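You operate a simulated robot arm through the tools that you are given. There is no shell and no other tool. Be economical: measure what you need, move in short steps, check, and stop when the job is done.

Carry out the task below with a simulated robot arm. There is one attempt and no reset: what you move stays moved.

## Task
Fill the yellow-ringed wheel's tyre to about the pressure on the card.
Fine: clip the chuck on its valve, open the line tap, fill, shut the tap, then put the chuck back on its rest; within 0.1 bar; leave the other tyres. Where these are worked on the way, their far stop is far enough and under half their travel is too little: line tap.

Only the result counts: the job must be done as asked and must still hold three seconds after the hand-in. Knocking over, shifting, dropping, spilling or breaking anything else fails it.

## Robot
A 6-joint arm with a two-finger parallel gripper on a trunk, on a base that drives. Base frame: it is fixed to the floor where the robot stands at the start and does not move with it; the origin is under the middle of the robot, x ahead of it, y to its left, z up. Units: m, rad, N and s.
With the tool pointing down near the work surface it reaches from about 0.28 to 0.68 m from the robot's upright axis, wherever it stands. Its first joint turns from -2.897 to 2.897 rad. Places, roughly: blue-ringed wheel [0.8, -0.2, 0.5]; chuck rest [0.5, 0, 0.4]; fill button [0.5, 0.7, 0.8]; line tap [0.4, 0.7, 0.8]; red-ringed wheel [0.6, 0.3, 0.5]; yellow-ringed wheel [0.9, -0.6, 0.5]. Payload 4.1 kg.
The tool frame sits at the grasp point between the pads (the TCP): z along the fingers, y along the line on which they close. The tips reach 0.023 m beyond it. Largest opening 0.094 m; finger width 0.038, thickness 0.01; the body of the gripper, 0.054 by 0.096 m, starts 0.039 m behind the TCP.
Orientation is that of the tool frame in the base frame, as [roll, pitch, yaw] about the fixed x, y, z axes, in that order (R = Rz(yaw) Ry(pitch) Rx(roll)). With the fingers straight down and closing along the base's y, the tool's x points along the base's -x, its y along +y and its z along -z.

## Interface
- The arm moves only by the tool step_arm. Its argument "motion" is a list of rows, each an object (a shift or turn left out is 0, a gripper value left out holds the last) with "linear": the shift along the tool's x, y, z in m, a list of three; "delta_rot": the turn, a rotation vector about the tool's x, y, z in rad, a list of three; "jaw": the finger opening in m, from 0 to 0.094. In form: [{"linear": [x, y, z], "delta_rot": [rx, ry, rz], "jaw": jaw}, ...]. A call has 1 to 10 rows; each row shifts and turns the commanded pose from where the row before left it, along the tool's axes as they then stand. A row lasts 0.2 s, in which the tool goes at most 0.05 m and 0.15 rad; a call with a longer step from one row to the next is refused whole, and so is a gripper value outside its range. Where a pose cannot be reached the arm comes as near as it can. A force on the tool above 70 N (or 10 N above the force at the start of the call, whichever is more), or a blocked arm, ends the call early, and 0.2 s more pass. Each finger travels about 0.045 m/s and halts on what it meets, pressing with about 23 N; the grip force reading is that of the motor and also rises with nothing between the fingers. The clock runs only during rows and for 0.2 s after the last one: add rows that do not move to give the fingers time. The reply holds the time, the measured pose of the TCP, the force on the tool along the base axes, the opening and the grip force, in the units named above and with some noise, with the torque about the TCP (base axes, N m) and any sound that the robot's microphone picked up.
- Cameras (640 x 400 px; columns grow to the right, rows downward): "scene" is now at [0.022, 0.1772, 1.3137]; the picture's right is [0.15, -0.99, 0.00], its down [-0.68, -0.10, -0.73] and it looks along [0.72, 0.11, -0.69] (base axes); focal length 255 px, centre (320, 200). "wrist" rides on the gripper at [0.086, 0.016, -0.074] in the tool frame; the picture's right is [-0.18, 0.98, 0.00], its down [-0.58, -0.11, -0.81] and it looks along [-0.79, -0.15, 0.59] (tool axes); focal length 243 px, centre (320, 200). There is no depth. A picture from a camera that has moved, and an enlarged one, comes with that camera's place and axes in the base frame and with its lens.
- get_image(camera): a new picture of that camera. The clock stands still meanwhile.
- slide_trunk(by): slides the trunk up (or, below 0, down) by that many m; the arm and the scene camera ride with it, the base frame stays. It gives what a move gives, with no picture.
- drive_base(legs): drives the robot by 1 to 6 legs, each [ahead, turn to the left] in m and rad, along the robot's own axes; the way and the turn of a leg run together, so that a leg with both is an arc; at most 1.5 m and 3.142 rad a leg. The arm and the cameras ride along, it lands a little off, and it stops where it bumps. It gives what a move gives.
- head_to(pan, tilt): turns the head with the scene camera to pan (to the left, within 2.705 rad either way) and tilt (down, from -0.506 to 1.204), counted from straight ahead of the robot. It gives what a move gives.
- zoom(camera, box): a new picture of the part [left, top, right, bottom] of that camera's present view, enlarged. The clock stands still meanwhile.
- hand_in(): hands the job in; it is judged then, once.

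Go step by step. Nothing tells you exact positions but the pictures and the camera data: compare them with the known pose of the tool, close in by small moves and look again before you grip or let go. The budget is 120 turns and 98 pictures, counting those below and the enlarged ones. Unless the task says otherwise, let go and move clear before handing in, and close with one line.

The tools are called after "Emit:" by a JSON object that holds its "op" and its "data". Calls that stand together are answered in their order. step_arm: Moves the arm, as the interface text tells. Its arguments: {"type":"object","properties":{"motion":{"type":"array"}},"required":["motion"]} The other tools are called the same way: slide_trunk (by) slides the trunk up or down; drive_base (legs) drives the base; head_to (pan, tilt) turns the head that bears the scene camera; get_image (camera) takes a picture; zoom (camera, box) takes an enlarged picture of a part of a camera's view; hand_in () hands the job in.

At the start:

```text
time: 0.0
tool_pos: [0.3551, 0.0784, 1.0774]
tcp_rot: [3.141, 0.001, 3.141]
wrist_force: [-0.1, 0.7, 0.0]
torque: [0.01, 0.0, -0.01]
width: 0.0942
grasp_force: 0.1
trunk travel left (down, up): [-0.275, 0.315]
robot x, y, heading: [-0.0006, -0.0019, -0.001]
head pan, tilt: [0.15, 0.756]
```

scene: 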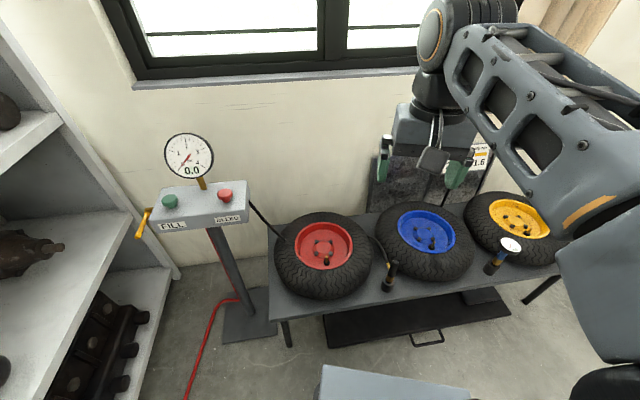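
wrist: 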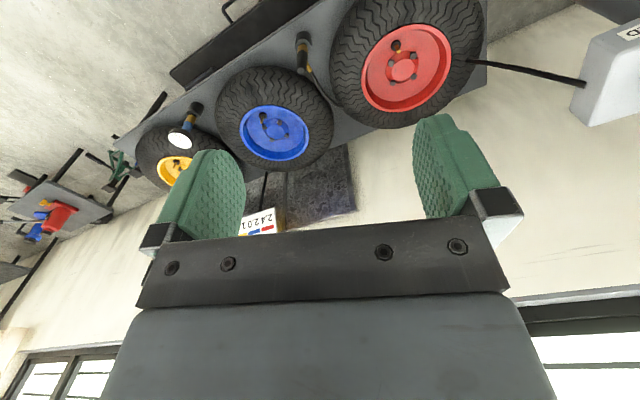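

I see a bench with three wheels, a fill station (green FILL, red button, yellow tap lever) and a card partly hidden behind the arm. I'll zoom in on the details first.

Emit:
{"op": "zoom", "data": {"camera": "scene", "box": [360, 130, 580, 300]}}

Emit:
{"op": "zoom", "data": {"camera": "scene", "box": [120, 120, 280, 250]}}

Emit:
{"op": "zoom", "data": {"camera": "wrist", "box": [100, 20, 360, 250]}}

```text
2.35 times, centred on (470, 215) of scene
camera zoom: at [0.022, 0.1772, 1.3137], right [0.15, -0.99, 0.0], down [-0.68, -0.1, -0.73], along [0.72, 0.11, -0.69], focal length 600 px, centre (-33, 165)
```

zoom: 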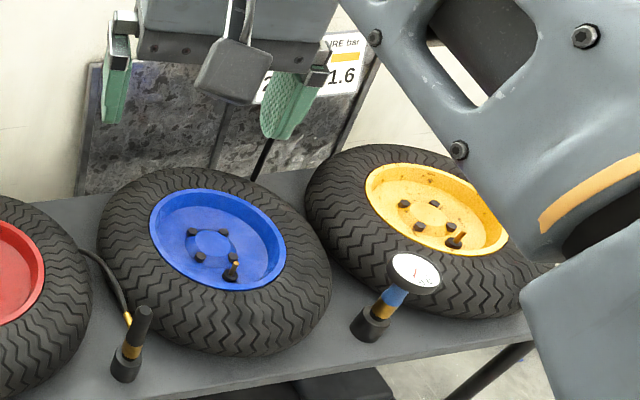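

```text
3.08 times, centred on (200, 185) of scene
camera zoom: at [0.022, 0.1772, 1.3137], right [0.15, -0.99, 0.0], down [-0.68, -0.1, -0.73], along [0.72, 0.11, -0.69], focal length 785 px, centre (689, 246)
```

zoom: 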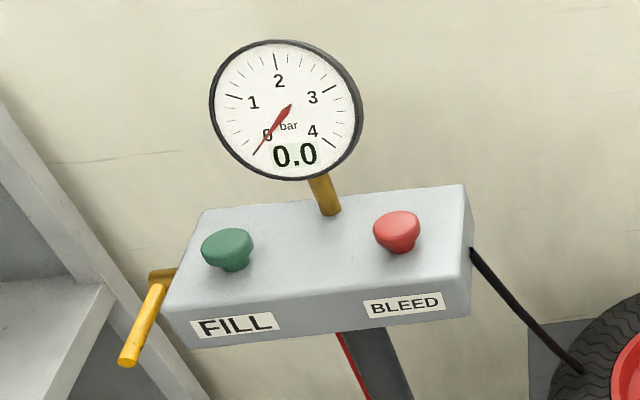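

```text
1.74 times, centred on (230, 135) of wrist
camera zoom: at [0.2698, 0.0942, 1.1517], right [0.18, 0.98, 0.0], down [0.58, -0.11, 0.81], along [0.79, -0.15, -0.59], focal length 422 px, centre (476, 313)
```

zoom: 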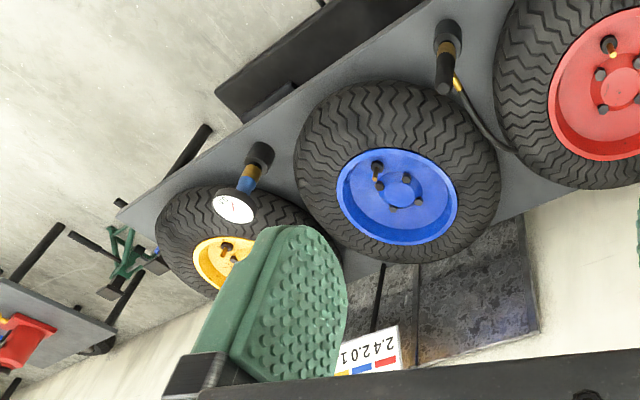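

The chuck with its hose sits in a rest near (0.50, 0.01), and the yellow valve looks to be near (0.76, -0.51). I'll look to the right to read the card and check the driving space.

Emit:
{"op": "head_to", "data": {"pan": -0.9, "tilt": 0.75}}

Emit:
{"op": "get_image", "data": {"camera": "scene"}}

```text
time: 1.3
tool_pos: [0.3553, 0.0778, 1.0776]
tcp_rot: [3.141, -0.001, 3.141]
wrist_force: [-0.7, 0.0, 0.0]
torque: [-0.01, -0.03, 0.02]
width: 0.094
grasp_force: 0.1
trunk travel left (down, up): [-0.275, 0.315]
robot x, y, heading: [0.003, -0.0013, -0.001]
head pan, tilt: [-0.901, 0.75]
```

```text
92 pictures are left
camera scene: at [-0.0082, 0.1, 1.3141], right [-0.78, -0.62, 0.0], down [-0.42, 0.53, -0.73], along [0.45, -0.57, -0.68], focal length 255 px, centre (320, 200)
```

scene: 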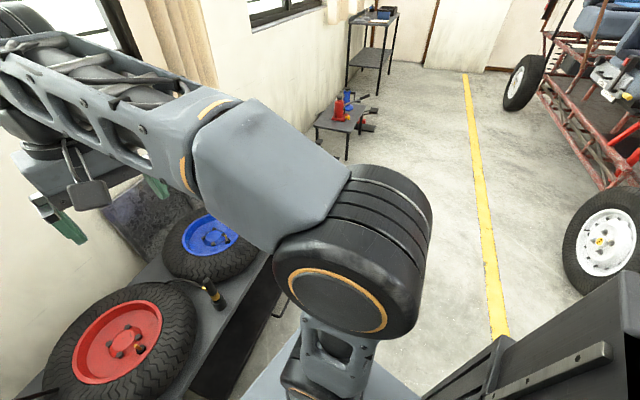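

The floor to the right is clear. I'll move the tool above the chuck and look.

Emit:
{"op": "step_arm", "data": {"motion": [{"linear": [-0.018, -0.009, 0.04]}, {"linear": [-0.018, -0.009, 0.04]}, {"linear": [-0.018, -0.009, 0.04]}, {"linear": [-0.018, -0.009, 0.04]}, {"linear": [-0.018, -0.009, 0.04]}, {"linear": [-0.018, -0.009, 0.04]}, {"linear": [-0.018, -0.008, 0.04]}, {"linear": [-0.018, -0.008, 0.03]}]}}

Emit:
{"op": "head_to", "data": {"pan": -0.2, "tilt": 0.75}}

Emit:
{"op": "get_image", "data": {"camera": "scene"}}

Emit:
{"op": "get_image", "data": {"camera": "wrist"}}

```text
time: 3.1
tool_pos: [0.4994, 0.0068, 0.7661]
tcp_rot: [3.141, 0.0, -3.141]
wrist_force: [0.9, -0.7, 0.2]
torque: [0.0, 0.01, -0.02]
width: 0.094
grasp_force: 0.0
trunk travel left (down, up): [-0.275, 0.315]
robot x, y, heading: [0.0009, -0.0028, -0.003]
head pan, tilt: [-0.901, 0.75]
```

```text
time: 4.2
tool_pos: [0.501, 0.008, 0.7665]
tcp_rot: [-3.141, 0.001, 3.141]
wrist_force: [-0.6, 0.8, 0.0]
torque: [-0.01, -0.02, -0.02]
width: 0.0938
grasp_force: 0.1
trunk travel left (down, up): [-0.275, 0.315]
robot x, y, heading: [-0.0015, -0.0022, -0.002]
head pan, tilt: [-0.201, 0.75]
```

```text
91 pictures are left
camera scene: at [0.0215, 0.1483, 1.3141], right [-0.2, -0.98, 0.0], down [-0.67, 0.14, -0.73], along [0.72, -0.15, -0.68], focal length 255 px, centre (320, 200)
```

scene: 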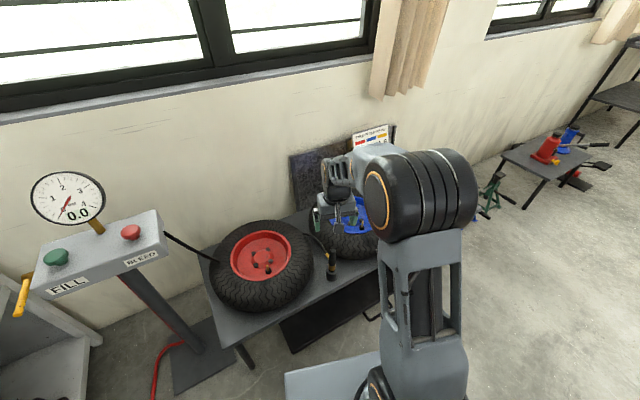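

```text
90 pictures are left
camera wrist: at [0.4144, 0.0245, 0.8414], right [0.18, 0.98, 0.0], down [0.58, -0.11, 0.81], along [0.79, -0.15, -0.59], focal length 243 px, centre (320, 200)
```

wrist: 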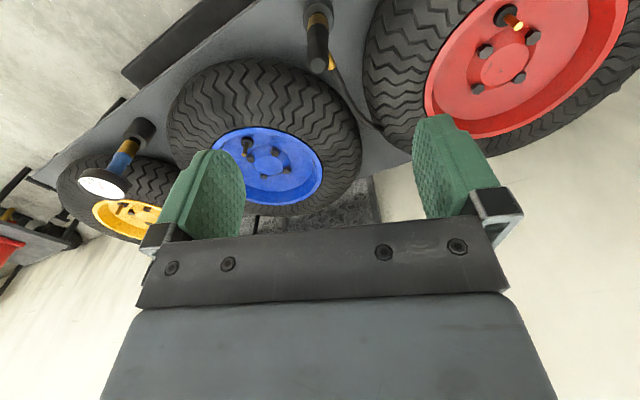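

Emit:
{"op": "zoom", "data": {"camera": "scene", "box": [280, 170, 400, 290]}}

Emit:
{"op": "zoom", "data": {"camera": "scene", "box": [335, 110, 415, 160]}}

Emit:
{"op": "zoom", "data": {"camera": "wrist", "box": [240, 0, 400, 110]}}

```text
3.33 times, centred on (340, 230) of scene
camera zoom: at [0.0215, 0.1483, 1.3141], right [-0.2, -0.98, 0.0], down [-0.67, 0.14, -0.73], along [0.72, -0.15, -0.68], focal length 850 px, centre (253, 100)
```

zoom: 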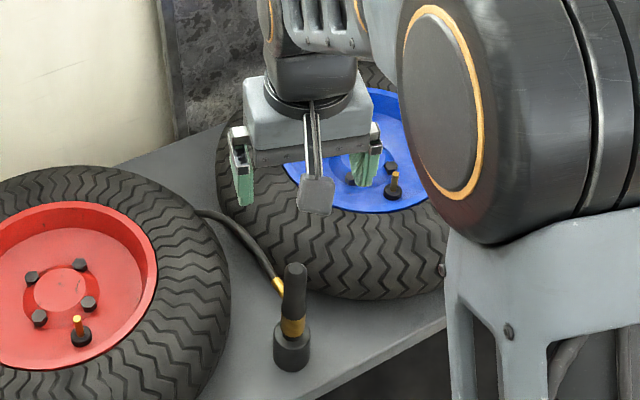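

```text
8.00 times, centred on (375, 135) of scene
camera zoom: at [0.0215, 0.1483, 1.3141], right [-0.2, -0.98, 0.0], down [-0.67, 0.14, -0.73], along [0.72, -0.15, -0.68], focal length 2040 px, centre (-120, 720)
```

zoom: 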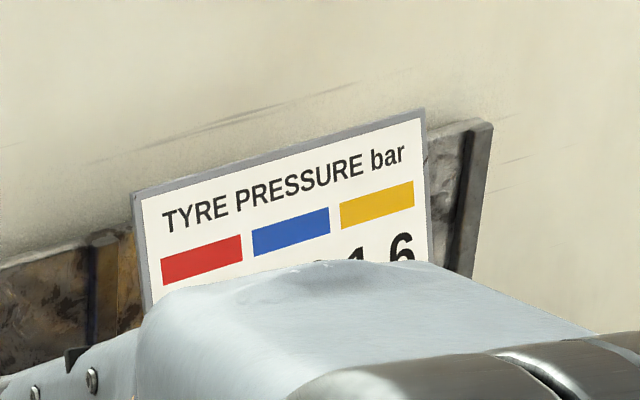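

```text
3.64 times, centred on (320, 55) of wrist
camera zoom: at [0.4144, 0.0245, 0.8414], right [0.18, 0.98, 0.0], down [0.58, -0.11, 0.81], along [0.79, -0.15, -0.59], focal length 882 px, centre (320, 727)
```

zoom: 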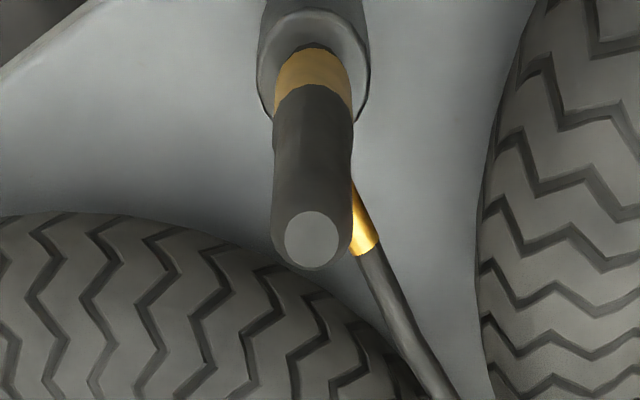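

The card says yellow = 1.6 bar. The chuck is vertical at about (0.516, 0.002) with its top at z≈0.606 and the hose leaving towards +x, so closing along y suits it; I'll descend with the jaws part-closed.

Emit:
{"op": "step_arm", "data": {"motion": [{"linear": [-0.005, -0.002, 0.03], "jaw": 0.06}, {"linear": [-0.005, -0.002, 0.03]}, {"linear": [-0.005, -0.002, 0.03]}, {"linear": [0, 0, 0.02]}, {"linear": [0, 0, 0.02]}]}}

Emit:
{"op": "get_image", "data": {"camera": "wrist"}}

Emit:
{"op": "zoom", "data": {"camera": "scene", "box": [280, 170, 400, 290]}}

```text
time: 5.4
tool_pos: [0.5157, 0.0016, 0.6369]
tcp_rot: [-3.141, 0.001, 3.141]
wrist_force: [0.5, 0.0, 0.1]
torque: [-0.01, -0.01, 0.02]
width: 0.0599
grasp_force: 0.0
trunk travel left (down, up): [-0.275, 0.315]
robot x, y, heading: [-0.0011, 0.0009, 0.001]
head pan, tilt: [-0.201, 0.75]
```

```text
86 pictures are left
camera wrist: at [0.4304, 0.0183, 0.711], right [0.18, 0.98, 0.0], down [0.58, -0.11, 0.81], along [0.79, -0.15, -0.59], focal length 243 px, centre (320, 200)
```

wrist: 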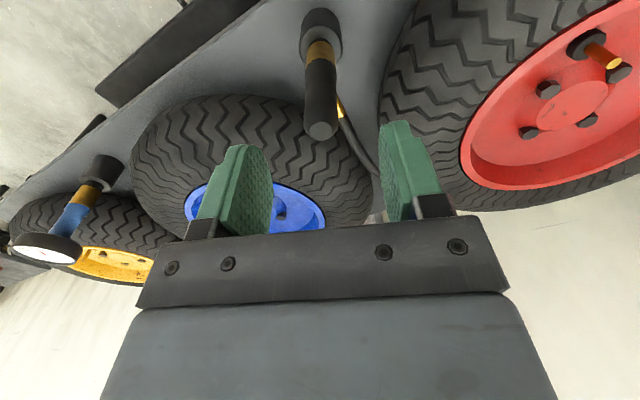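

```text
3.33 times, centred on (340, 230) of scene
camera zoom: at [0.0214, 0.1483, 1.3142], right [-0.2, -0.98, 0.0], down [-0.67, 0.14, -0.73], along [0.72, -0.15, -0.68], focal length 850 px, centre (253, 100)
```

zoom: 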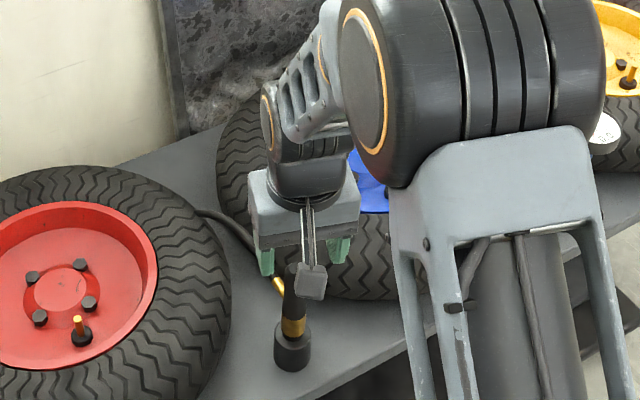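

Alignment looks good; I'll go down the rest and close.

Emit:
{"op": "step_arm", "data": {"motion": [{"linear": [0, 0.001, 0.025]}, {"linear": [0, 0.001, 0.024]}, {"jaw": 0.0}, {}, {}, {}, {}]}}

Emit:
{"op": "get_image", "data": {"camera": "wrist"}}

```text
time: 7.0
tool_pos: [0.5144, 0.0038, 0.5877]
tcp_rot: [-3.141, 0.0, -3.141]
wrist_force: [-0.2, -0.1, 0.2]
torque: [-0.01, 0.03, 0.01]
width: 0.024
grasp_force: 22.7
trunk travel left (down, up): [-0.275, 0.315]
robot x, y, heading: [0.0024, -0.0007, 0.004]
head pan, tilt: [-0.201, 0.75]
```

```text
84 pictures are left
camera wrist: at [0.4291, 0.0191, 0.6617], right [0.18, 0.98, 0.0], down [0.58, -0.11, 0.81], along [0.79, -0.15, -0.59], focal length 243 px, centre (320, 200)
```

wrist: 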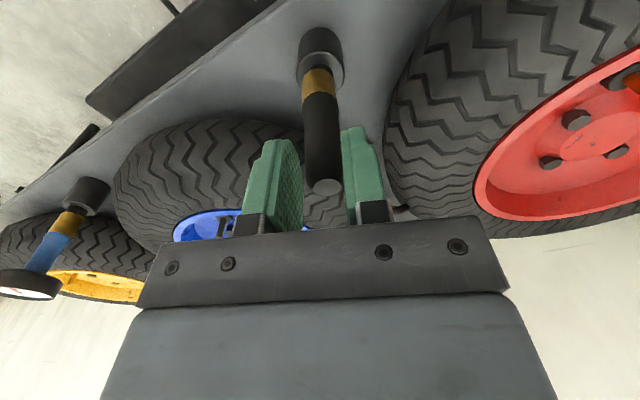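

Emit:
{"op": "zoom", "data": {"camera": "wrist", "box": [220, 10, 420, 240]}}

Emit:
{"op": "zoom", "data": {"camera": "scene", "box": [290, 210, 370, 290]}}

```text
1.74 times, centred on (320, 125) of wrist
camera zoom: at [0.4291, 0.0191, 0.6617], right [0.18, 0.98, 0.0], down [0.58, -0.11, 0.81], along [0.79, -0.15, -0.59], focal length 422 px, centre (320, 330)
```

zoom: 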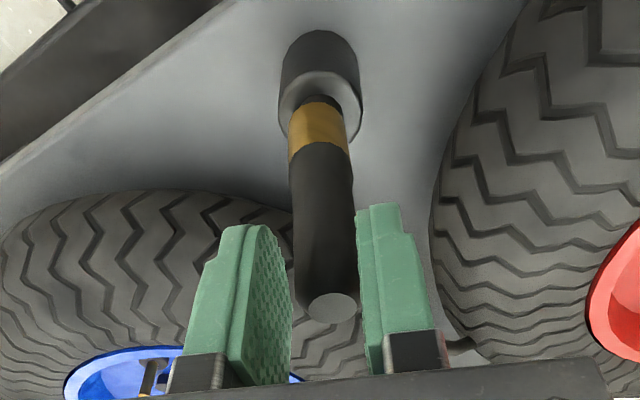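

```text
5.00 times, centred on (330, 250) of scene
camera zoom: at [0.0216, 0.1483, 1.3141], right [-0.2, -0.98, 0.0], down [-0.67, 0.14, -0.73], along [0.72, -0.15, -0.68], focal length 1275 px, centre (270, -50)
```

zoom: 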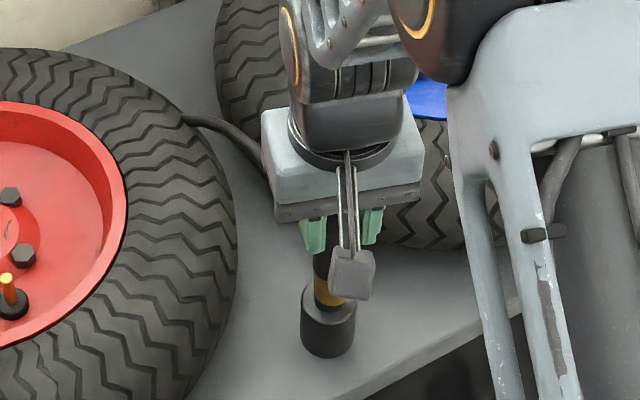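

The grip reads solid (0.024 m). I'll lift a little to check that the chuck comes along.

Emit:
{"op": "step_arm", "data": {"motion": [{"linear": [0, 0, -0.02]}, {"linear": [0, 0, -0.03]}, {"linear": [0, 0, -0.03]}]}}

Emit:
{"op": "zoom", "data": {"camera": "wrist", "box": [220, 10, 420, 240]}}

Emit:
{"op": "zoom", "data": {"camera": "scene", "box": [290, 210, 370, 290]}}

```text
time: 7.8
tool_pos: [0.5149, 0.0027, 0.6679]
tcp_rot: [-3.141, 0.0, -3.141]
wrist_force: [0.3, 0.8, -1.3]
torque: [0.0, 0.03, -0.03]
width: 0.0236
grasp_force: 23.6
trunk travel left (down, up): [-0.275, 0.315]
robot x, y, heading: [0.0009, -0.0002, -0.001]
head pan, tilt: [-0.201, 0.75]
```

```text
1.74 times, centred on (320, 125) of wrist
camera zoom: at [0.4294, 0.0193, 0.7426], right [0.18, 0.98, 0.0], down [0.58, -0.11, 0.81], along [0.79, -0.15, -0.59], focal length 422 px, centre (320, 330)
```

zoom: 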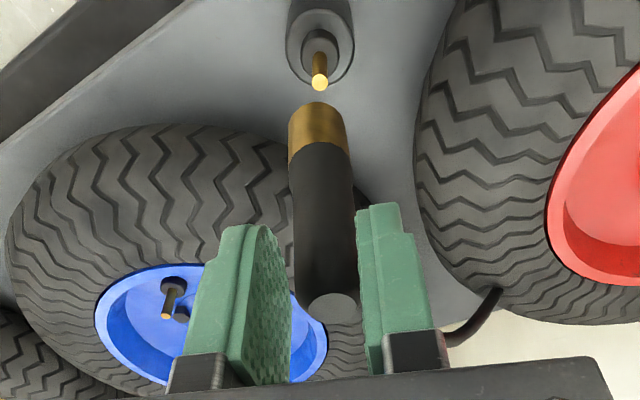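

```text
5.00 times, centred on (330, 250) of scene
camera zoom: at [0.0218, 0.1483, 1.3141], right [-0.2, -0.98, 0.0], down [-0.67, 0.14, -0.73], along [0.72, -0.15, -0.68], focal length 1275 px, centre (270, -50)
```

zoom: 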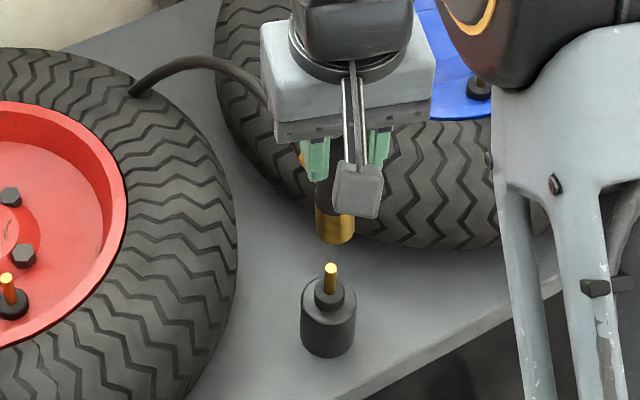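

The chuck lifted cleanly off its brass stub. Seated, the TCP was at (0.514, 0.004, 0.588) and the chuck's lower end is about 0.10 below the TCP. I'll raise and retract it, then relocate the robot toward the yellow wheel.

Emit:
{"op": "step_arm", "data": {"motion": [{"linear": [0, 0, -0.045]}, {"linear": [0, 0, -0.045]}, {"linear": [0.01, 0, -0.045]}, {"linear": [0.025, 0, -0.04]}, {"linear": [0.03, 0, -0.03]}, {"linear": [0.045, 0, 0]}, {"linear": [0.045, 0, 0]}]}}

Emit:
{"op": "drive_base", "data": {"legs": [[0, 1.91], [-0.446, 0], [0, -1.71]]}}

Emit:
{"op": "head_to", "data": {"pan": -0.3, "tilt": 0.75}}

Emit:
{"op": "get_image", "data": {"camera": "scene"}}

Emit:
{"op": "get_image", "data": {"camera": "wrist"}}

```text
time: 9.4
tool_pos: [0.3578, 0.0051, 0.8722]
tcp_rot: [3.142, 0.0, -3.142]
wrist_force: [1.1, 0.1, -1.1]
torque: [0.04, 0.02, 0.01]
width: 0.024
grasp_force: 22.8
trunk travel left (down, up): [-0.275, 0.315]
robot x, y, heading: [0.0004, 0.0004, 0.001]
head pan, tilt: [-0.201, 0.75]
```

```text
time: 20.7
tool_pos: [0.4975, -0.3325, 0.873]
tcp_rot: [3.14, 0.0, -2.91]
wrist_force: [0.0, 0.6, -1.1]
torque: [0.01, 0.04, 0.0]
width: 0.0231
grasp_force: 23.0
trunk travel left (down, up): [-0.275, 0.315]
robot x, y, heading: [0.1454, -0.4192, 0.228]
head pan, tilt: [-0.201, 0.75]
```

```text
time: 21.4
tool_pos: [0.4966, -0.332, 0.8727]
tcp_rot: [3.142, -0.001, -2.913]
wrist_force: [0.6, -0.2, -1.4]
torque: [-0.03, 0.03, 0.03]
width: 0.0232
grasp_force: 22.3
trunk travel left (down, up): [-0.275, 0.315]
robot x, y, heading: [0.1508, -0.4218, 0.232]
head pan, tilt: [-0.3, 0.75]
```

```text
79 pictures are left
camera scene: at [0.1365, -0.2779, 1.3141], right [-0.07, -1.0, 0.0], down [-0.68, 0.05, -0.73], along [0.73, -0.05, -0.68], focal length 255 px, centre (320, 200)
```

scene: 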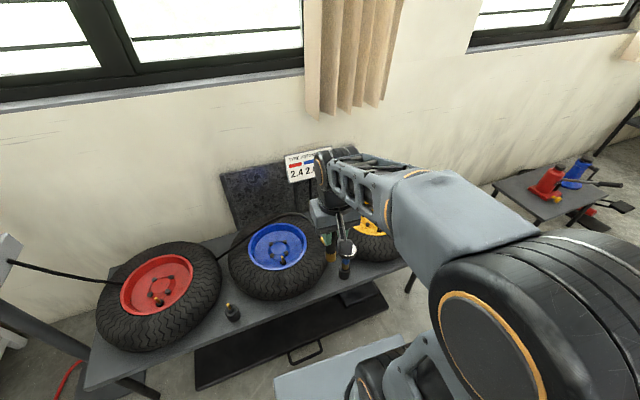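

```text
78 pictures are left
camera wrist: at [0.4102, -0.3363, 0.9467], right [-0.05, 1.0, 0.0], down [0.59, 0.03, 0.81], along [0.81, 0.04, -0.59], focal length 243 px, centre (320, 200)
```

wrist: 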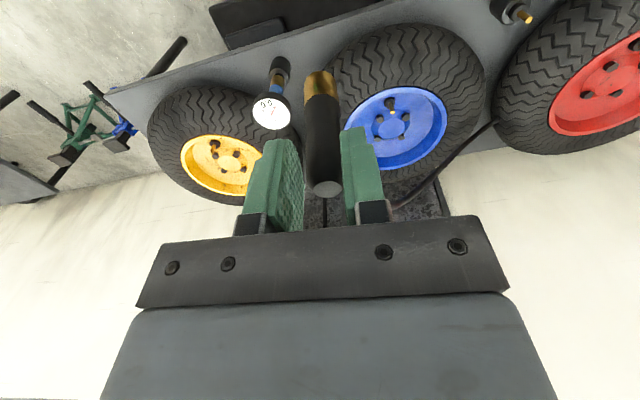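

The move landed well. I'll zoom in on the yellow valve with the wrist camera.

Emit:
{"op": "zoom", "data": {"camera": "wrist", "box": [170, 110, 290, 210]}}

```text
4.00 times, centred on (230, 160) of wrist
camera zoom: at [0.4102, -0.3363, 0.9467], right [-0.05, 1.0, 0.0], down [0.59, 0.03, 0.81], along [0.81, 0.04, -0.59], focal length 970 px, centre (680, 360)
```

zoom: 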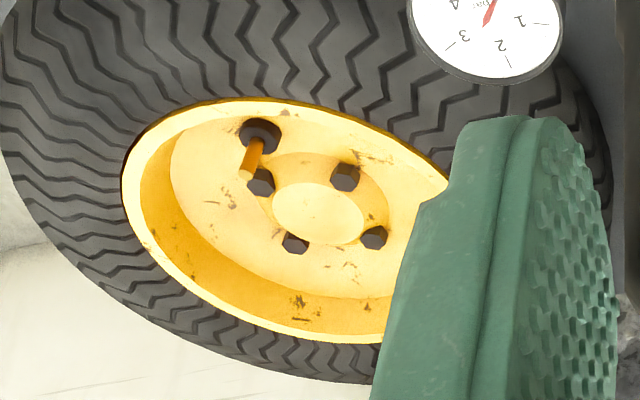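

The yellow valve is vertical with its tip near (0.82, -0.57, 0.52), slightly out of reach from here. I'll shift the robot to about (0.26, -0.73).

Emit:
{"op": "drive_base", "data": {"legs": [[0, 1.69], [-0.33, 0], [0, -1.64]]}}

Emit:
{"op": "get_image", "data": {"camera": "wrist"}}

Emit:
{"op": "get_image", "data": {"camera": "scene"}}

```text
time: 31.6
tool_pos: [0.6037, -0.6195, 0.8726]
tcp_rot: [-3.141, 0.001, -2.836]
wrist_force: [-0.3, -0.3, -0.6]
torque: [-0.01, -0.01, 0.02]
width: 0.0001
grasp_force: 22.5
trunk travel left (down, up): [-0.275, 0.315]
robot x, y, heading: [0.2618, -0.7294, 0.312]
head pan, tilt: [-0.3, 0.75]
```

```text
76 pictures are left
camera wrist: at [0.5166, -0.6302, 0.9468], right [-0.12, 0.99, 0.0], down [0.59, 0.07, 0.81], along [0.8, 0.1, -0.59], focal length 243 px, centre (320, 200)
```

wrist: 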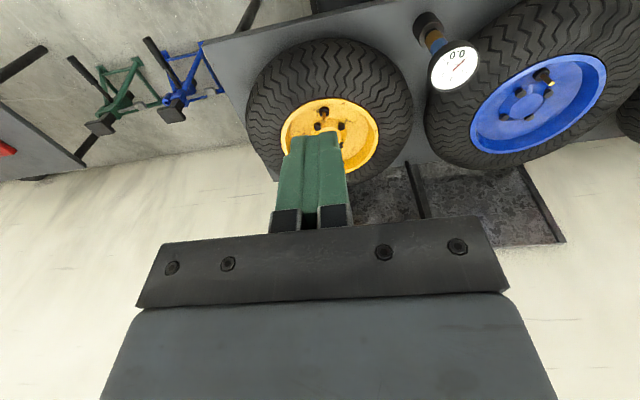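

```text
75 pictures are left
camera scene: at [0.239, -0.5928, 1.3141], right [0.01, -1.0, 0.0], down [-0.68, 0.0, -0.73], along [0.73, 0.01, -0.68], focal length 255 px, centre (320, 200)
```

scene: 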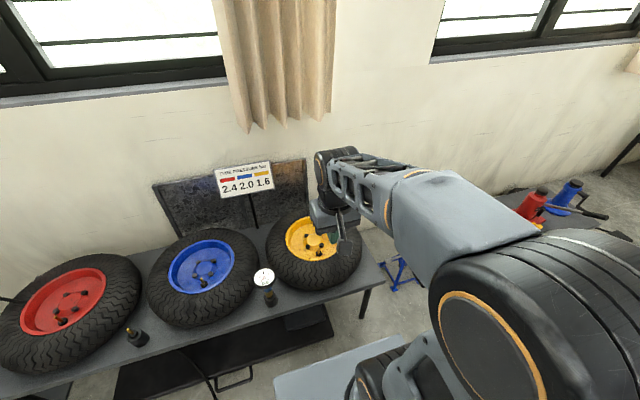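

The chuck slipped out of the gripper during the drive, so the hose must have caught or pulled. I'll find where it went.

Emit:
{"op": "zoom", "data": {"camera": "scene", "box": [80, 280, 300, 400]}}

Emit:
{"op": "head_to", "data": {"pan": 0.4, "tilt": 1.0}}

Emit:
{"op": "get_image", "data": {"camera": "scene"}}

```text
2.91 times, centred on (190, 340) of scene
camera zoom: at [0.239, -0.5928, 1.3141], right [0.01, -1.0, 0.0], down [-0.68, 0.0, -0.73], along [0.73, 0.01, -0.68], focal length 742 px, centre (698, -207)
```

zoom: 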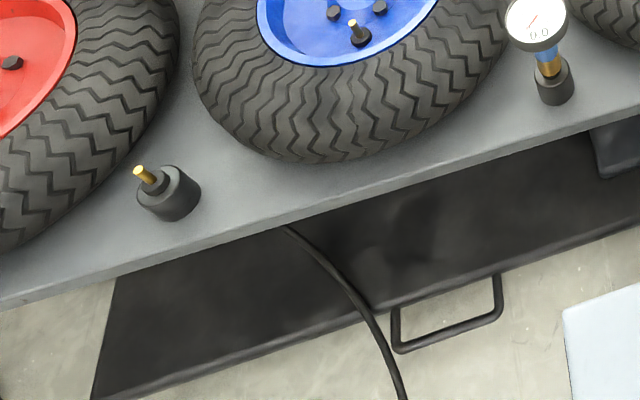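

```text
time: 32.7
tool_pos: [0.6022, -0.6198, 0.8719]
tcp_rot: [3.141, 0.0, -2.834]
wrist_force: [-0.4, -0.4, -0.3]
torque: [0.01, 0.0, 0.02]
width: 0.0
grasp_force: 23.4
trunk travel left (down, up): [-0.275, 0.315]
robot x, y, heading: [0.2609, -0.7365, 0.31]
head pan, tilt: [0.4, 1.0]
```

```text
73 pictures are left
camera scene: at [0.2092, -0.5482, 1.295], right [0.65, -0.76, 0.0], down [-0.64, -0.55, -0.54], along [0.41, 0.35, -0.84], focal length 255 px, centre (320, 200)
```

scene: 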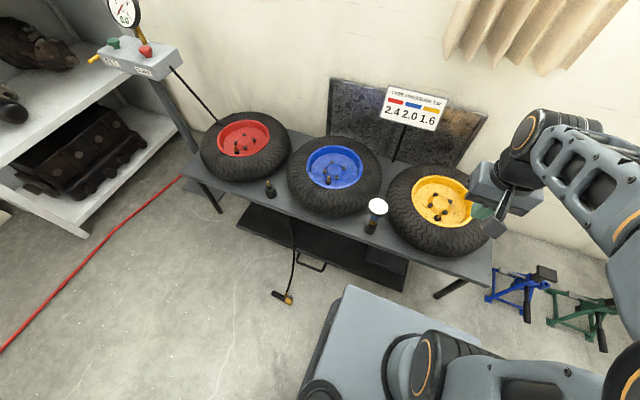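

The chuck is on the floor in front of the bench, near (0.31, -0.26). I'll look closely at it and at the hose path.

Emit:
{"op": "zoom", "data": {"camera": "scene", "box": [250, 220, 350, 320]}}

Emit:
{"op": "zoom", "data": {"camera": "scene", "box": [80, 10, 400, 250]}}

```text
4.00 times, centred on (300, 270) of scene
camera zoom: at [0.2092, -0.5482, 1.295], right [0.65, -0.76, 0.0], down [-0.64, -0.55, -0.54], along [0.41, 0.35, -0.84], focal length 1020 px, centre (400, -80)
```

zoom: 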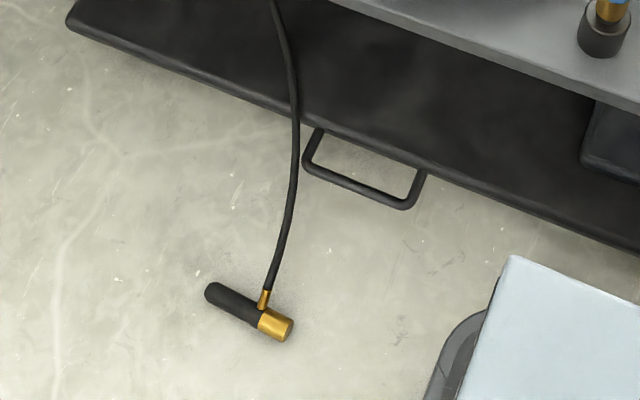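

```text
1.67 times, centred on (240, 130) of scene
camera zoom: at [0.2092, -0.5482, 1.295], right [0.65, -0.76, 0.0], down [-0.64, -0.55, -0.54], along [0.41, 0.35, -0.84], focal length 425 px, centre (453, 317)
```

zoom: 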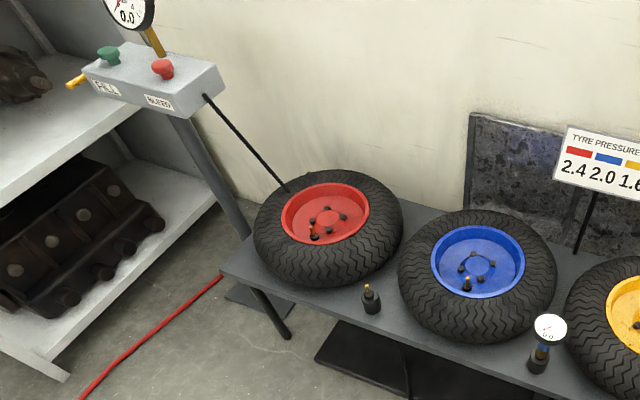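

The hose has plenty of slack; the earlier grip was at the edge of the pads and the swinging worked the chuck loose. The chuck now lies on the floor from (0.307, -0.286) at the brass end to (0.281, -0.189) at the black end. I'll back off, drive around it and face it from (-0.1, 0.05).

Emit:
{"op": "drive_base", "data": {"legs": [[-0.38, 0], [0, 1.26], [0.9, 0], [0, -2.2]]}}

Emit:
{"op": "head_to", "data": {"pan": 0.0, "tilt": 1.1}}

Emit:
{"op": "get_image", "data": {"camera": "scene"}}

```text
time: 47.8
tool_pos: [0.1879, -0.1594, 0.8729]
tcp_rot: [3.141, 0.0, 2.493]
wrist_force: [-0.1, -1.3, 0.6]
torque: [0.01, 0.0, -0.05]
width: 0.0003
grasp_force: 22.9
trunk travel left (down, up): [-0.275, 0.315]
robot x, y, heading: [-0.1008, 0.0548, -0.647]
head pan, tilt: [0.4, 1.0]
```

```text
time: 48.7
tool_pos: [0.1886, -0.1592, 0.8726]
tcp_rot: [3.141, -0.001, 2.493]
wrist_force: [0.6, -0.9, -0.2]
torque: [0.0, 0.04, -0.01]
width: 0.0
grasp_force: 23.1
trunk travel left (down, up): [-0.275, 0.315]
robot x, y, heading: [-0.0987, 0.0536, -0.651]
head pan, tilt: [0.0, 1.1]
```

```text
70 pictures are left
camera scene: at [0.0032, 0.1822, 1.2884], right [-0.6, -0.8, 0.0], down [-0.71, 0.54, -0.45], along [0.36, -0.27, -0.89], focal length 255 px, centre (320, 200)
```

scene: 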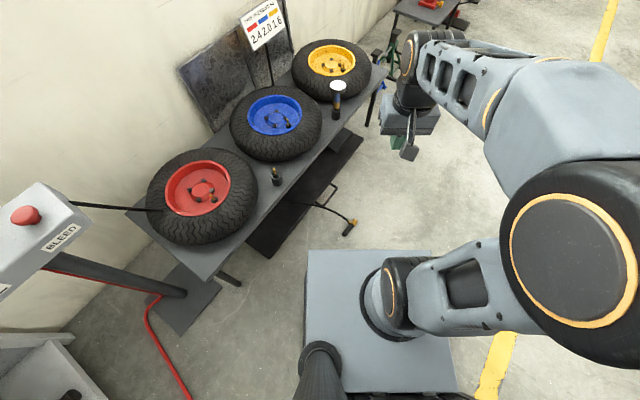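

Emit:
{"op": "zoom", "data": {"camera": "scene", "box": [310, 190, 390, 260]}}

Emit:
{"op": "slide_trunk", "data": {"by": -0.2}}

Emit:
{"op": "get_image", "data": {"camera": "wrist"}}

```text
5.71 times, centred on (350, 225) of scene
camera zoom: at [0.0032, 0.1822, 1.2884], right [-0.6, -0.8, 0.0], down [-0.71, 0.54, -0.45], along [0.36, -0.27, -0.89], focal length 1458 px, centre (149, 57)
```

zoom: 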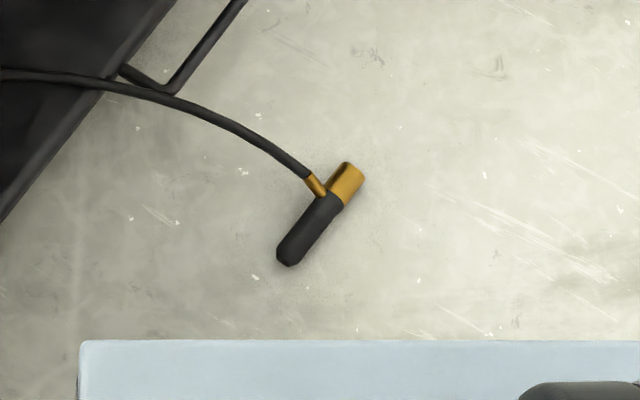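

```text
time: 50.9
tool_pos: [0.1887, -0.1606, 0.6727]
tcp_rot: [-3.142, -0.001, 2.491]
wrist_force: [-0.4, 0.1, -0.2]
torque: [0.01, 0.02, -0.01]
width: 0.0
grasp_force: 22.8
trunk travel left (down, up): [-0.075, 0.515]
robot x, y, heading: [-0.097, 0.0498, -0.648]
head pan, tilt: [0.0, 1.1]
```

```text
68 pictures are left
camera wrist: at [0.1299, -0.094, 0.7468], right [0.74, 0.67, 0.0], down [0.4, -0.44, 0.81], along [0.54, -0.6, -0.59], focal length 243 px, centre (320, 200)
```

wrist: 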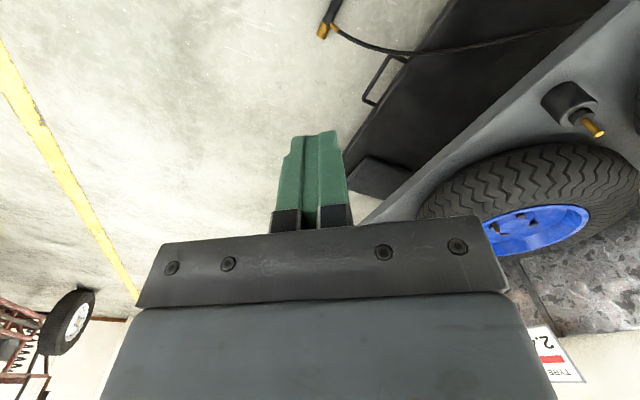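

Chuck position confirmed. I'll move above its black handle, open, and turn the tool so it closes across the chuck with the camera side toward the black end.

Emit:
{"op": "step_arm", "data": {"motion": [{"linear": [-0.028, 0.0044, 0.02], "jaw": 0.07}, {"linear": [-0.028, 0.0044, 0.02]}, {"linear": [-0.028, 0.0044, 0.02]}, {"linear": [-0.0275, 0.0044, 0.02]}, {"linear": [0, 0, 0.03], "delta_rot": [0, 0, 0.13]}, {"linear": [0, 0, 0.03], "delta_rot": [0, 0, 0.13]}, {"linear": [0, 0, 0.03], "delta_rot": [0, 0, 0.13]}, {"linear": [0, 0, 0.03], "delta_rot": [0, 0, 0.13]}, {"linear": [0, 0, 0.03], "delta_rot": [0, 0, 0.128]}]}}

Emit:
{"op": "slide_trunk", "data": {"by": -0.07}}

Emit:
{"op": "get_image", "data": {"camera": "wrist"}}

Emit:
{"op": "get_image", "data": {"camera": "scene"}}

```text
time: 52.9
tool_pos: [0.2877, -0.2138, 0.4415]
tcp_rot: [3.141, 0.001, 1.844]
wrist_force: [-0.2, 0.4, 0.6]
torque: [-0.04, -0.02, -0.01]
width: 0.07
grasp_force: 0.1
trunk travel left (down, up): [-0.075, 0.515]
robot x, y, heading: [-0.0996, 0.0561, -0.649]
head pan, tilt: [0.0, 1.1]
```

```text
time: 53.9
tool_pos: [0.2884, -0.2121, 0.3721]
tcp_rot: [3.141, 0.002, 1.844]
wrist_force: [0.3, -0.3, 0.3]
torque: [-0.02, 0.04, -0.02]
width: 0.0702
grasp_force: 0.0
trunk travel left (down, up): [-0.005, 0.585]
robot x, y, heading: [-0.0983, 0.0553, -0.648]
head pan, tilt: [0.0, 1.1]
```

```text
67 pictures are left
camera wrist: at [0.2805, -0.1254, 0.4468], right [1.0, 0.09, 0.0], down [0.05, -0.59, 0.81], along [0.07, -0.8, -0.59], focal length 243 px, centre (320, 200)
```

wrist: 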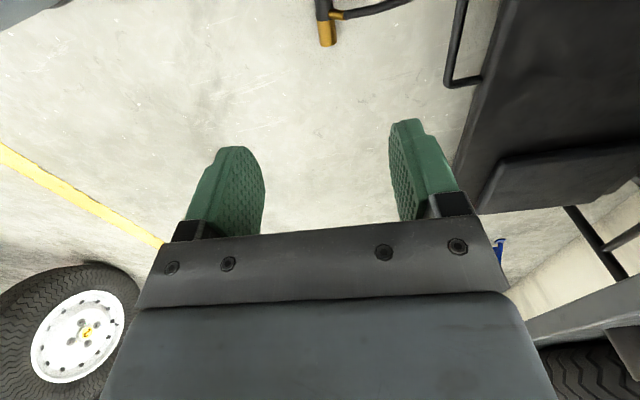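

```text
66 pictures are left
camera scene: at [0.0032, 0.1821, 1.0184], right [-0.6, -0.8, 0.0], down [-0.71, 0.54, -0.45], along [0.36, -0.27, -0.89], focal length 255 px, centre (320, 200)
```

scene: 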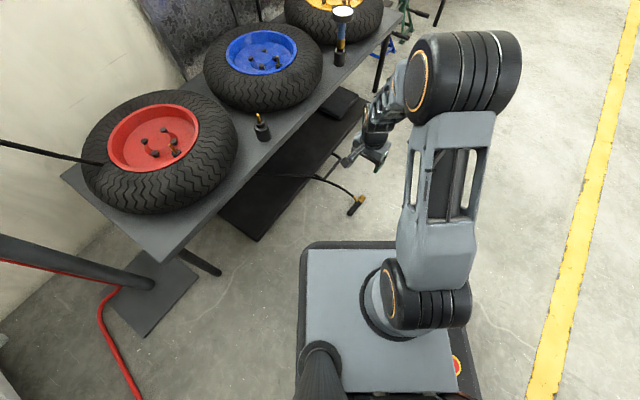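

Emit:
{"op": "step_arm", "data": {"motion": [{"linear": [0, 0, 0.045]}, {"linear": [0, 0, 0.045]}, {"linear": [0, 0, 0.045]}, {"linear": [0, 0, 0.045]}, {"linear": [0, 0, 0.045]}, {"linear": [0, 0, 0.045]}]}}

Emit:
{"op": "get_image", "data": {"camera": "wrist"}}

```text
time: 55.3
tool_pos: [0.2903, -0.2129, 0.1033]
tcp_rot: [-3.142, 0.001, 1.845]
wrist_force: [0.1, -1.0, 0.2]
torque: [0.0, 0.02, -0.01]
width: 0.0701
grasp_force: 0.1
trunk travel left (down, up): [-0.005, 0.585]
robot x, y, heading: [-0.0949, 0.0544, -0.646]
head pan, tilt: [0.0, 1.1]
```

```text
65 pictures are left
camera wrist: at [0.2818, -0.125, 0.1782], right [1.0, 0.09, 0.0], down [0.05, -0.59, 0.81], along [0.07, -0.8, -0.59], focal length 243 px, centre (320, 200)
```

wrist: 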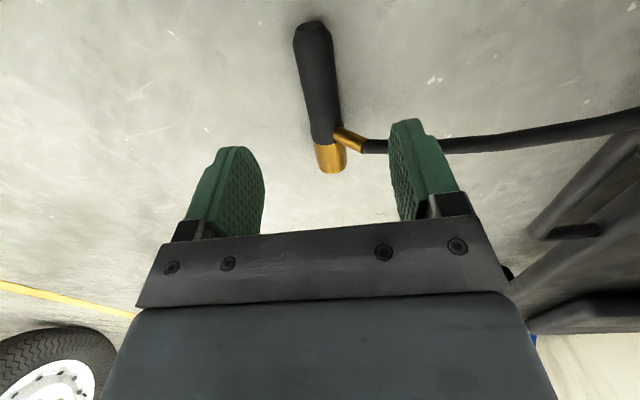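

Emit:
{"op": "step_arm", "data": {"motion": [{"linear": [-0.002, -0.001, 0.03]}, {"linear": [-0.002, -0.001, 0.03]}, {"linear": [0, 0, 0.014]}, {"jaw": 0.0}, {}, {}, {}, {}]}}

Emit:
{"op": "get_image", "data": {"camera": "wrist"}}

```text
time: 57.1
tool_pos: [0.2853, -0.2174, 0.0285]
tcp_rot: [-3.14, -0.001, 1.844]
wrist_force: [-0.1, 0.0, 0.4]
torque: [-0.02, -0.01, 0.0]
width: 0.0262
grasp_force: 23.1
trunk travel left (down, up): [-0.005, 0.585]
robot x, y, heading: [-0.0996, 0.053, -0.647]
head pan, tilt: [0.0, 1.1]
```

```text
64 pictures are left
camera wrist: at [0.2794, -0.1296, 0.1035], right [1.0, 0.09, 0.0], down [0.05, -0.59, 0.81], along [0.07, -0.8, -0.59], focal length 243 px, centre (320, 200)
```

wrist: 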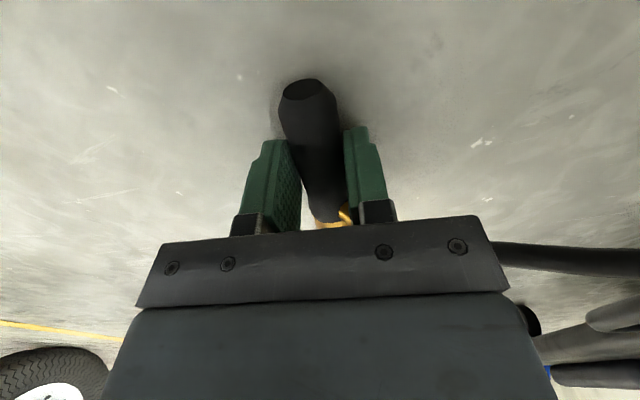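

The chuck is held at 0.026 m, a full grip on its body. I'll lift it off the floor and raise the trunk.

Emit:
{"op": "step_arm", "data": {"motion": [{"linear": [0, 0, -0.03]}, {"linear": [0, 0, -0.045]}, {"linear": [0, 0, -0.045]}, {"linear": [0, 0, -0.045]}, {"linear": [0, 0, -0.045]}, {"linear": [0, 0, -0.045]}, {"linear": [0, 0, -0.045]}]}}

Emit:
{"op": "slide_trunk", "data": {"by": 0.27}}

Emit:
{"op": "get_image", "data": {"camera": "wrist"}}

```text
time: 58.7
tool_pos: [0.2875, -0.2162, 0.3291]
tcp_rot: [-3.141, 0.001, 1.843]
wrist_force: [-0.4, 0.1, -1.4]
torque: [0.05, 0.02, 0.05]
width: 0.0257
grasp_force: 22.6
trunk travel left (down, up): [-0.005, 0.585]
robot x, y, heading: [-0.1034, 0.0506, -0.648]
head pan, tilt: [0.0, 1.1]
```

```text
time: 61.5
tool_pos: [0.2864, -0.2165, 0.5983]
tcp_rot: [-3.141, -0.001, 1.844]
wrist_force: [-0.5, 0.4, -1.3]
torque: [0.0, 0.01, 0.01]
width: 0.0258
grasp_force: 23.2
trunk travel left (down, up): [-0.275, 0.315]
robot x, y, heading: [-0.0972, 0.0514, -0.649]
head pan, tilt: [0.0, 1.1]
```

```text
63 pictures are left
camera wrist: at [0.2801, -0.128, 0.6725], right [1.0, 0.09, 0.0], down [0.05, -0.59, 0.81], along [0.07, -0.8, -0.59], focal length 243 px, centre (320, 200)
```

wrist: 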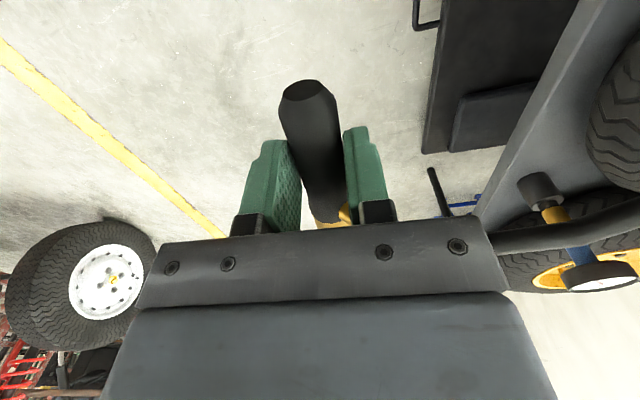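

Held firmly. I'll raise it and turn the tool about the vertical so the black end points away from the robot.

Emit:
{"op": "step_arm", "data": {"motion": [{"linear": [0, 0, -0.045]}, {"linear": [0, 0, -0.045]}, {"linear": [0, 0, -0.045]}, {"delta_rot": [0, 0, 0.14]}, {"delta_rot": [0, 0, 0.14]}, {"delta_rot": [0, 0, 0.14]}, {"delta_rot": [0, 0, 0.14]}, {"delta_rot": [0, 0, 0.14]}, {"delta_rot": [0, 0, 0.14]}, {"delta_rot": [0, 0, 0.14]}]}}

Emit:
{"op": "step_arm", "data": {"motion": [{"delta_rot": [0, 0, 0.14]}, {"delta_rot": [0, 0, 0.14]}, {"delta_rot": [0, 0, 0.14]}, {"delta_rot": [0, 0, 0.14]}, {"delta_rot": [0, 0, 0.14]}, {"delta_rot": [0, 0, 0.14]}]}}

```text
time: 63.7
tool_pos: [0.2873, -0.2153, 0.7333]
tcp_rot: [3.141, 0.0, 0.865]
wrist_force: [-0.1, 0.3, -1.2]
torque: [0.0, -0.02, 0.0]
width: 0.026
grasp_force: 22.9
trunk travel left (down, up): [-0.275, 0.315]
robot x, y, heading: [-0.0981, 0.0506, -0.647]
head pan, tilt: [0.0, 1.1]
```

```text
time: 65.1
tool_pos: [0.2875, -0.215, 0.7326]
tcp_rot: [3.141, 0.001, 0.023]
wrist_force: [-0.8, -0.3, -1.1]
torque: [0.01, -0.04, -0.01]
width: 0.0259
grasp_force: 23.1
trunk travel left (down, up): [-0.275, 0.315]
robot x, y, heading: [-0.1019, 0.0557, -0.65]
head pan, tilt: [0.0, 1.1]
```

Rotation worked. Next I'll shift sideways in front of the rest and tilt the gripper forward so the chuck stands upright, brass end down.

Emit:
{"op": "step_arm", "data": {"motion": [{"linear": [0.02, -0.042, 0]}, {"linear": [0.02, -0.042, 0]}, {"linear": [0.02, -0.042, 0]}, {"linear": [0.02, -0.042, 0]}, {"linear": [0.01, -0.042, 0]}, {"delta_rot": [0, 0.14, 0]}, {"delta_rot": [0, 0.14, 0]}, {"delta_rot": [0, 0.14, 0]}, {"delta_rot": [0, 0.14, 0]}, {"delta_rot": [0, 0.14, 0]}]}}

Emit:
{"op": "step_arm", "data": {"motion": [{"delta_rot": [0, 0.14, 0]}, {"delta_rot": [0, 0.14, 0]}, {"delta_rot": [0, 0.14, 0]}, {"delta_rot": [0, 0.14, 0]}, {"delta_rot": [0, 0.14, 0]}, {"delta_rot": [0, 0.14, 0]}]}}

Emit:
{"op": "head_to", "data": {"pan": 0.4, "tilt": 0.9}}

Emit:
{"op": "get_image", "data": {"camera": "scene"}}

Emit:
{"op": "get_image", "data": {"camera": "wrist"}}

```text
time: 67.3
tool_pos: [0.3699, -0.0113, 0.7326]
tcp_rot: [-3.116, -0.544, 0.027]
wrist_force: [0.4, 0.4, -1.1]
torque: [0.01, 0.02, -0.01]
width: 0.0261
grasp_force: 22.5
out of reach, approached as far as the arm can: row 5, 10
trunk travel left (down, up): [-0.275, 0.315]
robot x, y, heading: [-0.0969, 0.053, -0.647]
head pan, tilt: [0.0, 1.1]
```

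```text
time: 68.7
tool_pos: [0.3692, -0.0062, 0.7315]
tcp_rot: [-2.958, -1.187, -0.096]
wrist_force: [0.4, -0.1, -0.8]
torque: [-0.03, -0.01, 0.01]
width: 0.0259
grasp_force: 23.6
out of reach, approached as far as the arm can: row 1, 2
trunk travel left (down, up): [-0.275, 0.315]
robot x, y, heading: [-0.1016, 0.0542, -0.648]
head pan, tilt: [0.0, 1.1]
```

```text
time: 69.6
tool_pos: [0.3689, -0.0061, 0.7316]
tcp_rot: [-2.957, -1.186, -0.095]
wrist_force: [-0.2, -0.2, -1.3]
torque: [-0.01, 0.05, -0.03]
width: 0.026
grasp_force: 22.5
trunk travel left (down, up): [-0.275, 0.315]
robot x, y, heading: [-0.0997, 0.0514, -0.648]
head pan, tilt: [0.4, 0.901]
```

```text
62 pictures are left
camera scene: at [0.0261, 0.2017, 1.3022], right [-0.25, -0.97, 0.0], down [-0.76, 0.19, -0.62], along [0.6, -0.15, -0.78], focal length 255 px, centre (320, 200)
```

scene: 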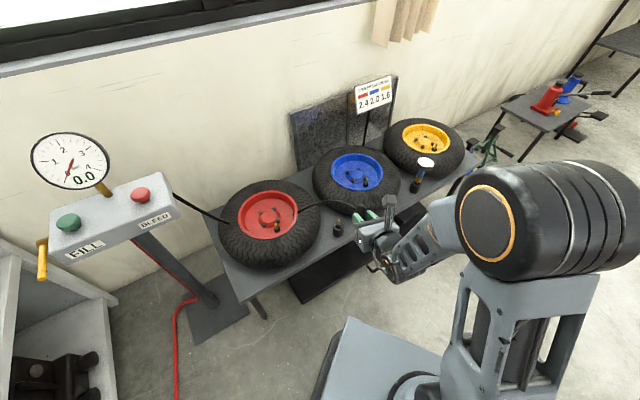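

```text
61 pictures are left
camera wrist: at [0.3339, -0.0314, 0.8374], right [0.0, -0.97, -0.24], down [-0.97, 0.05, -0.23], along [0.24, 0.23, -0.94], focal length 243 px, centre (320, 200)
```

wrist: 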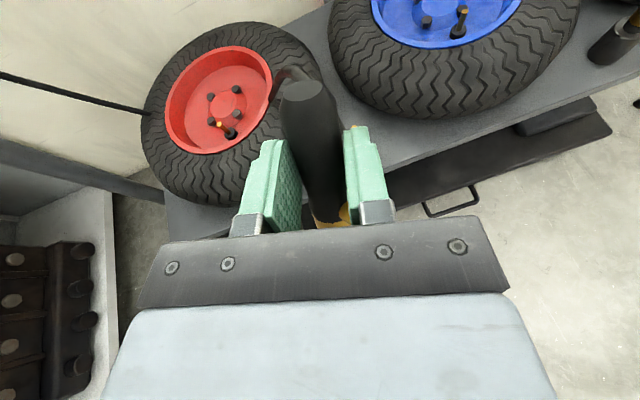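

Tilt is at about 68°, partly limited. I'll try finishing the tilt with a small roll correction.

Emit:
{"op": "step_arm", "data": {"motion": [{"linear": [0, 0, 0.02], "delta_rot": [0, 0.1, -0.07]}, {"linear": [0, 0, 0.02], "delta_rot": [0, 0.14, 0]}, {"linear": [0, 0, 0.02], "delta_rot": [0, 0.13, 0]}]}}

```text
time: 70.4
tool_pos: [0.4236, -0.0209, 0.7168]
tcp_rot: [3.136, -1.565, 0.105]
wrist_force: [0.4, -0.5, -1.1]
torque: [-0.03, 0.0, 0.01]
width: 0.0259
grasp_force: 23.5
out of reach, approached as far as the arm can: row 1, 2, 3
trunk travel left (down, up): [-0.275, 0.315]
robot x, y, heading: [-0.0992, 0.0532, -0.644]
head pan, tilt: [0.4, 0.901]
```

The chuck is upright now, pointing at azimuth 0.1. I'll check it against the rest stub.

Emit:
{"op": "zoom", "data": {"camera": "scene", "box": [300, 160, 460, 290]}}

Emit:
{"op": "get_image", "data": {"camera": "wrist"}}

```text
3.08 times, centred on (380, 225) of scene
camera zoom: at [0.026, 0.2018, 1.3023], right [-0.25, -0.97, 0.0], down [-0.76, 0.19, -0.62], along [0.6, -0.15, -0.78], focal length 785 px, centre (135, 123)
```

zoom: 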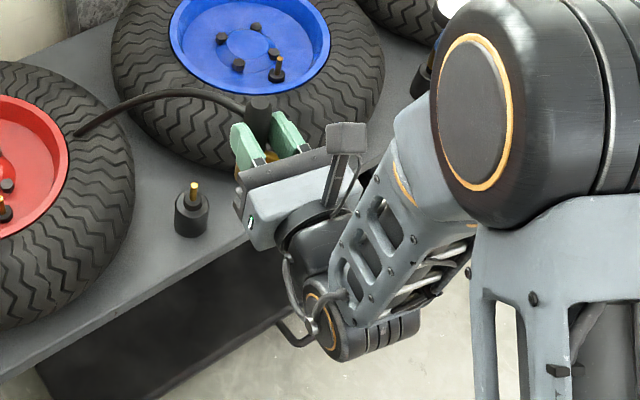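

```text
59 pictures are left
camera wrist: at [0.3527, -0.0441, 0.8037], right [0.1, -0.98, -0.18], down [-0.82, 0.03, -0.58], along [0.57, 0.21, -0.8], focal length 243 px, centre (320, 200)
```

wrist: 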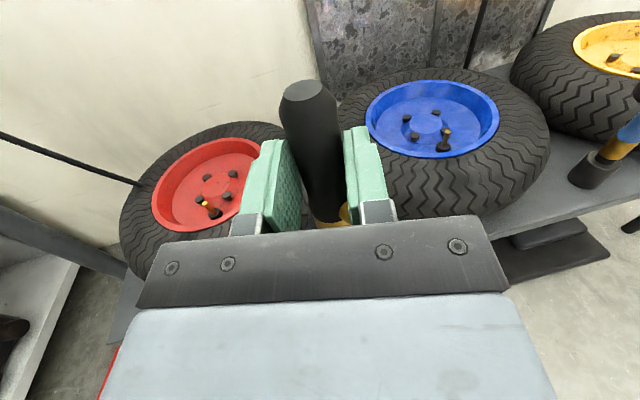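

The stub is at about (0.518, 0.002) and the chuck axis is now near (0.4385, -0.0195). I'll move over the stub, descend partway, and check.

Emit:
{"op": "step_arm", "data": {"motion": [{"linear": [0, -0.0045, 0.027]}, {"linear": [0, -0.0045, 0.027]}, {"linear": [0, -0.0045, 0.027]}, {"linear": [-0.03, 0, 0]}, {"linear": [-0.03, 0, 0]}, {"linear": [-0.03, 0, 0]}]}}

Emit:
{"op": "zoom", "data": {"camera": "scene", "box": [280, 170, 420, 280]}}

```text
time: 71.8
tool_pos: [0.4961, -0.0346, 0.6274]
tcp_rot: [-3.038, -1.564, -0.01]
wrist_force: [-0.2, 0.2, -1.5]
torque: [-0.01, 0.04, 0.0]
width: 0.0259
grasp_force: 22.8
out of reach, approached as far as the arm can: row 1, 2, 3, 5
trunk travel left (down, up): [-0.275, 0.315]
robot x, y, heading: [-0.0967, 0.0523, -0.651]
head pan, tilt: [0.4, 0.901]
```

```text
3.64 times, centred on (350, 225) of scene
camera zoom: at [0.026, 0.2018, 1.3023], right [-0.25, -0.97, 0.0], down [-0.76, 0.19, -0.62], along [0.6, -0.15, -0.78], focal length 928 px, centre (211, 109)
```

zoom: 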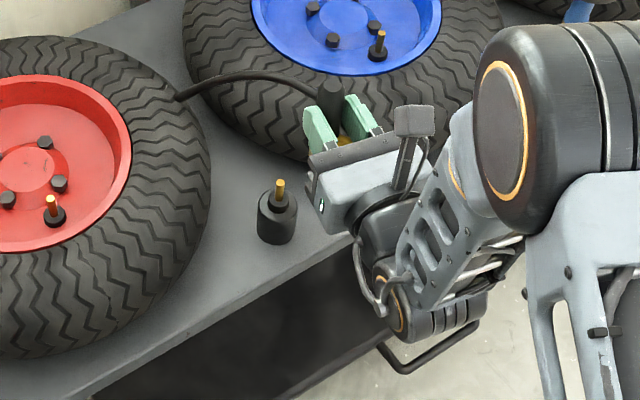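

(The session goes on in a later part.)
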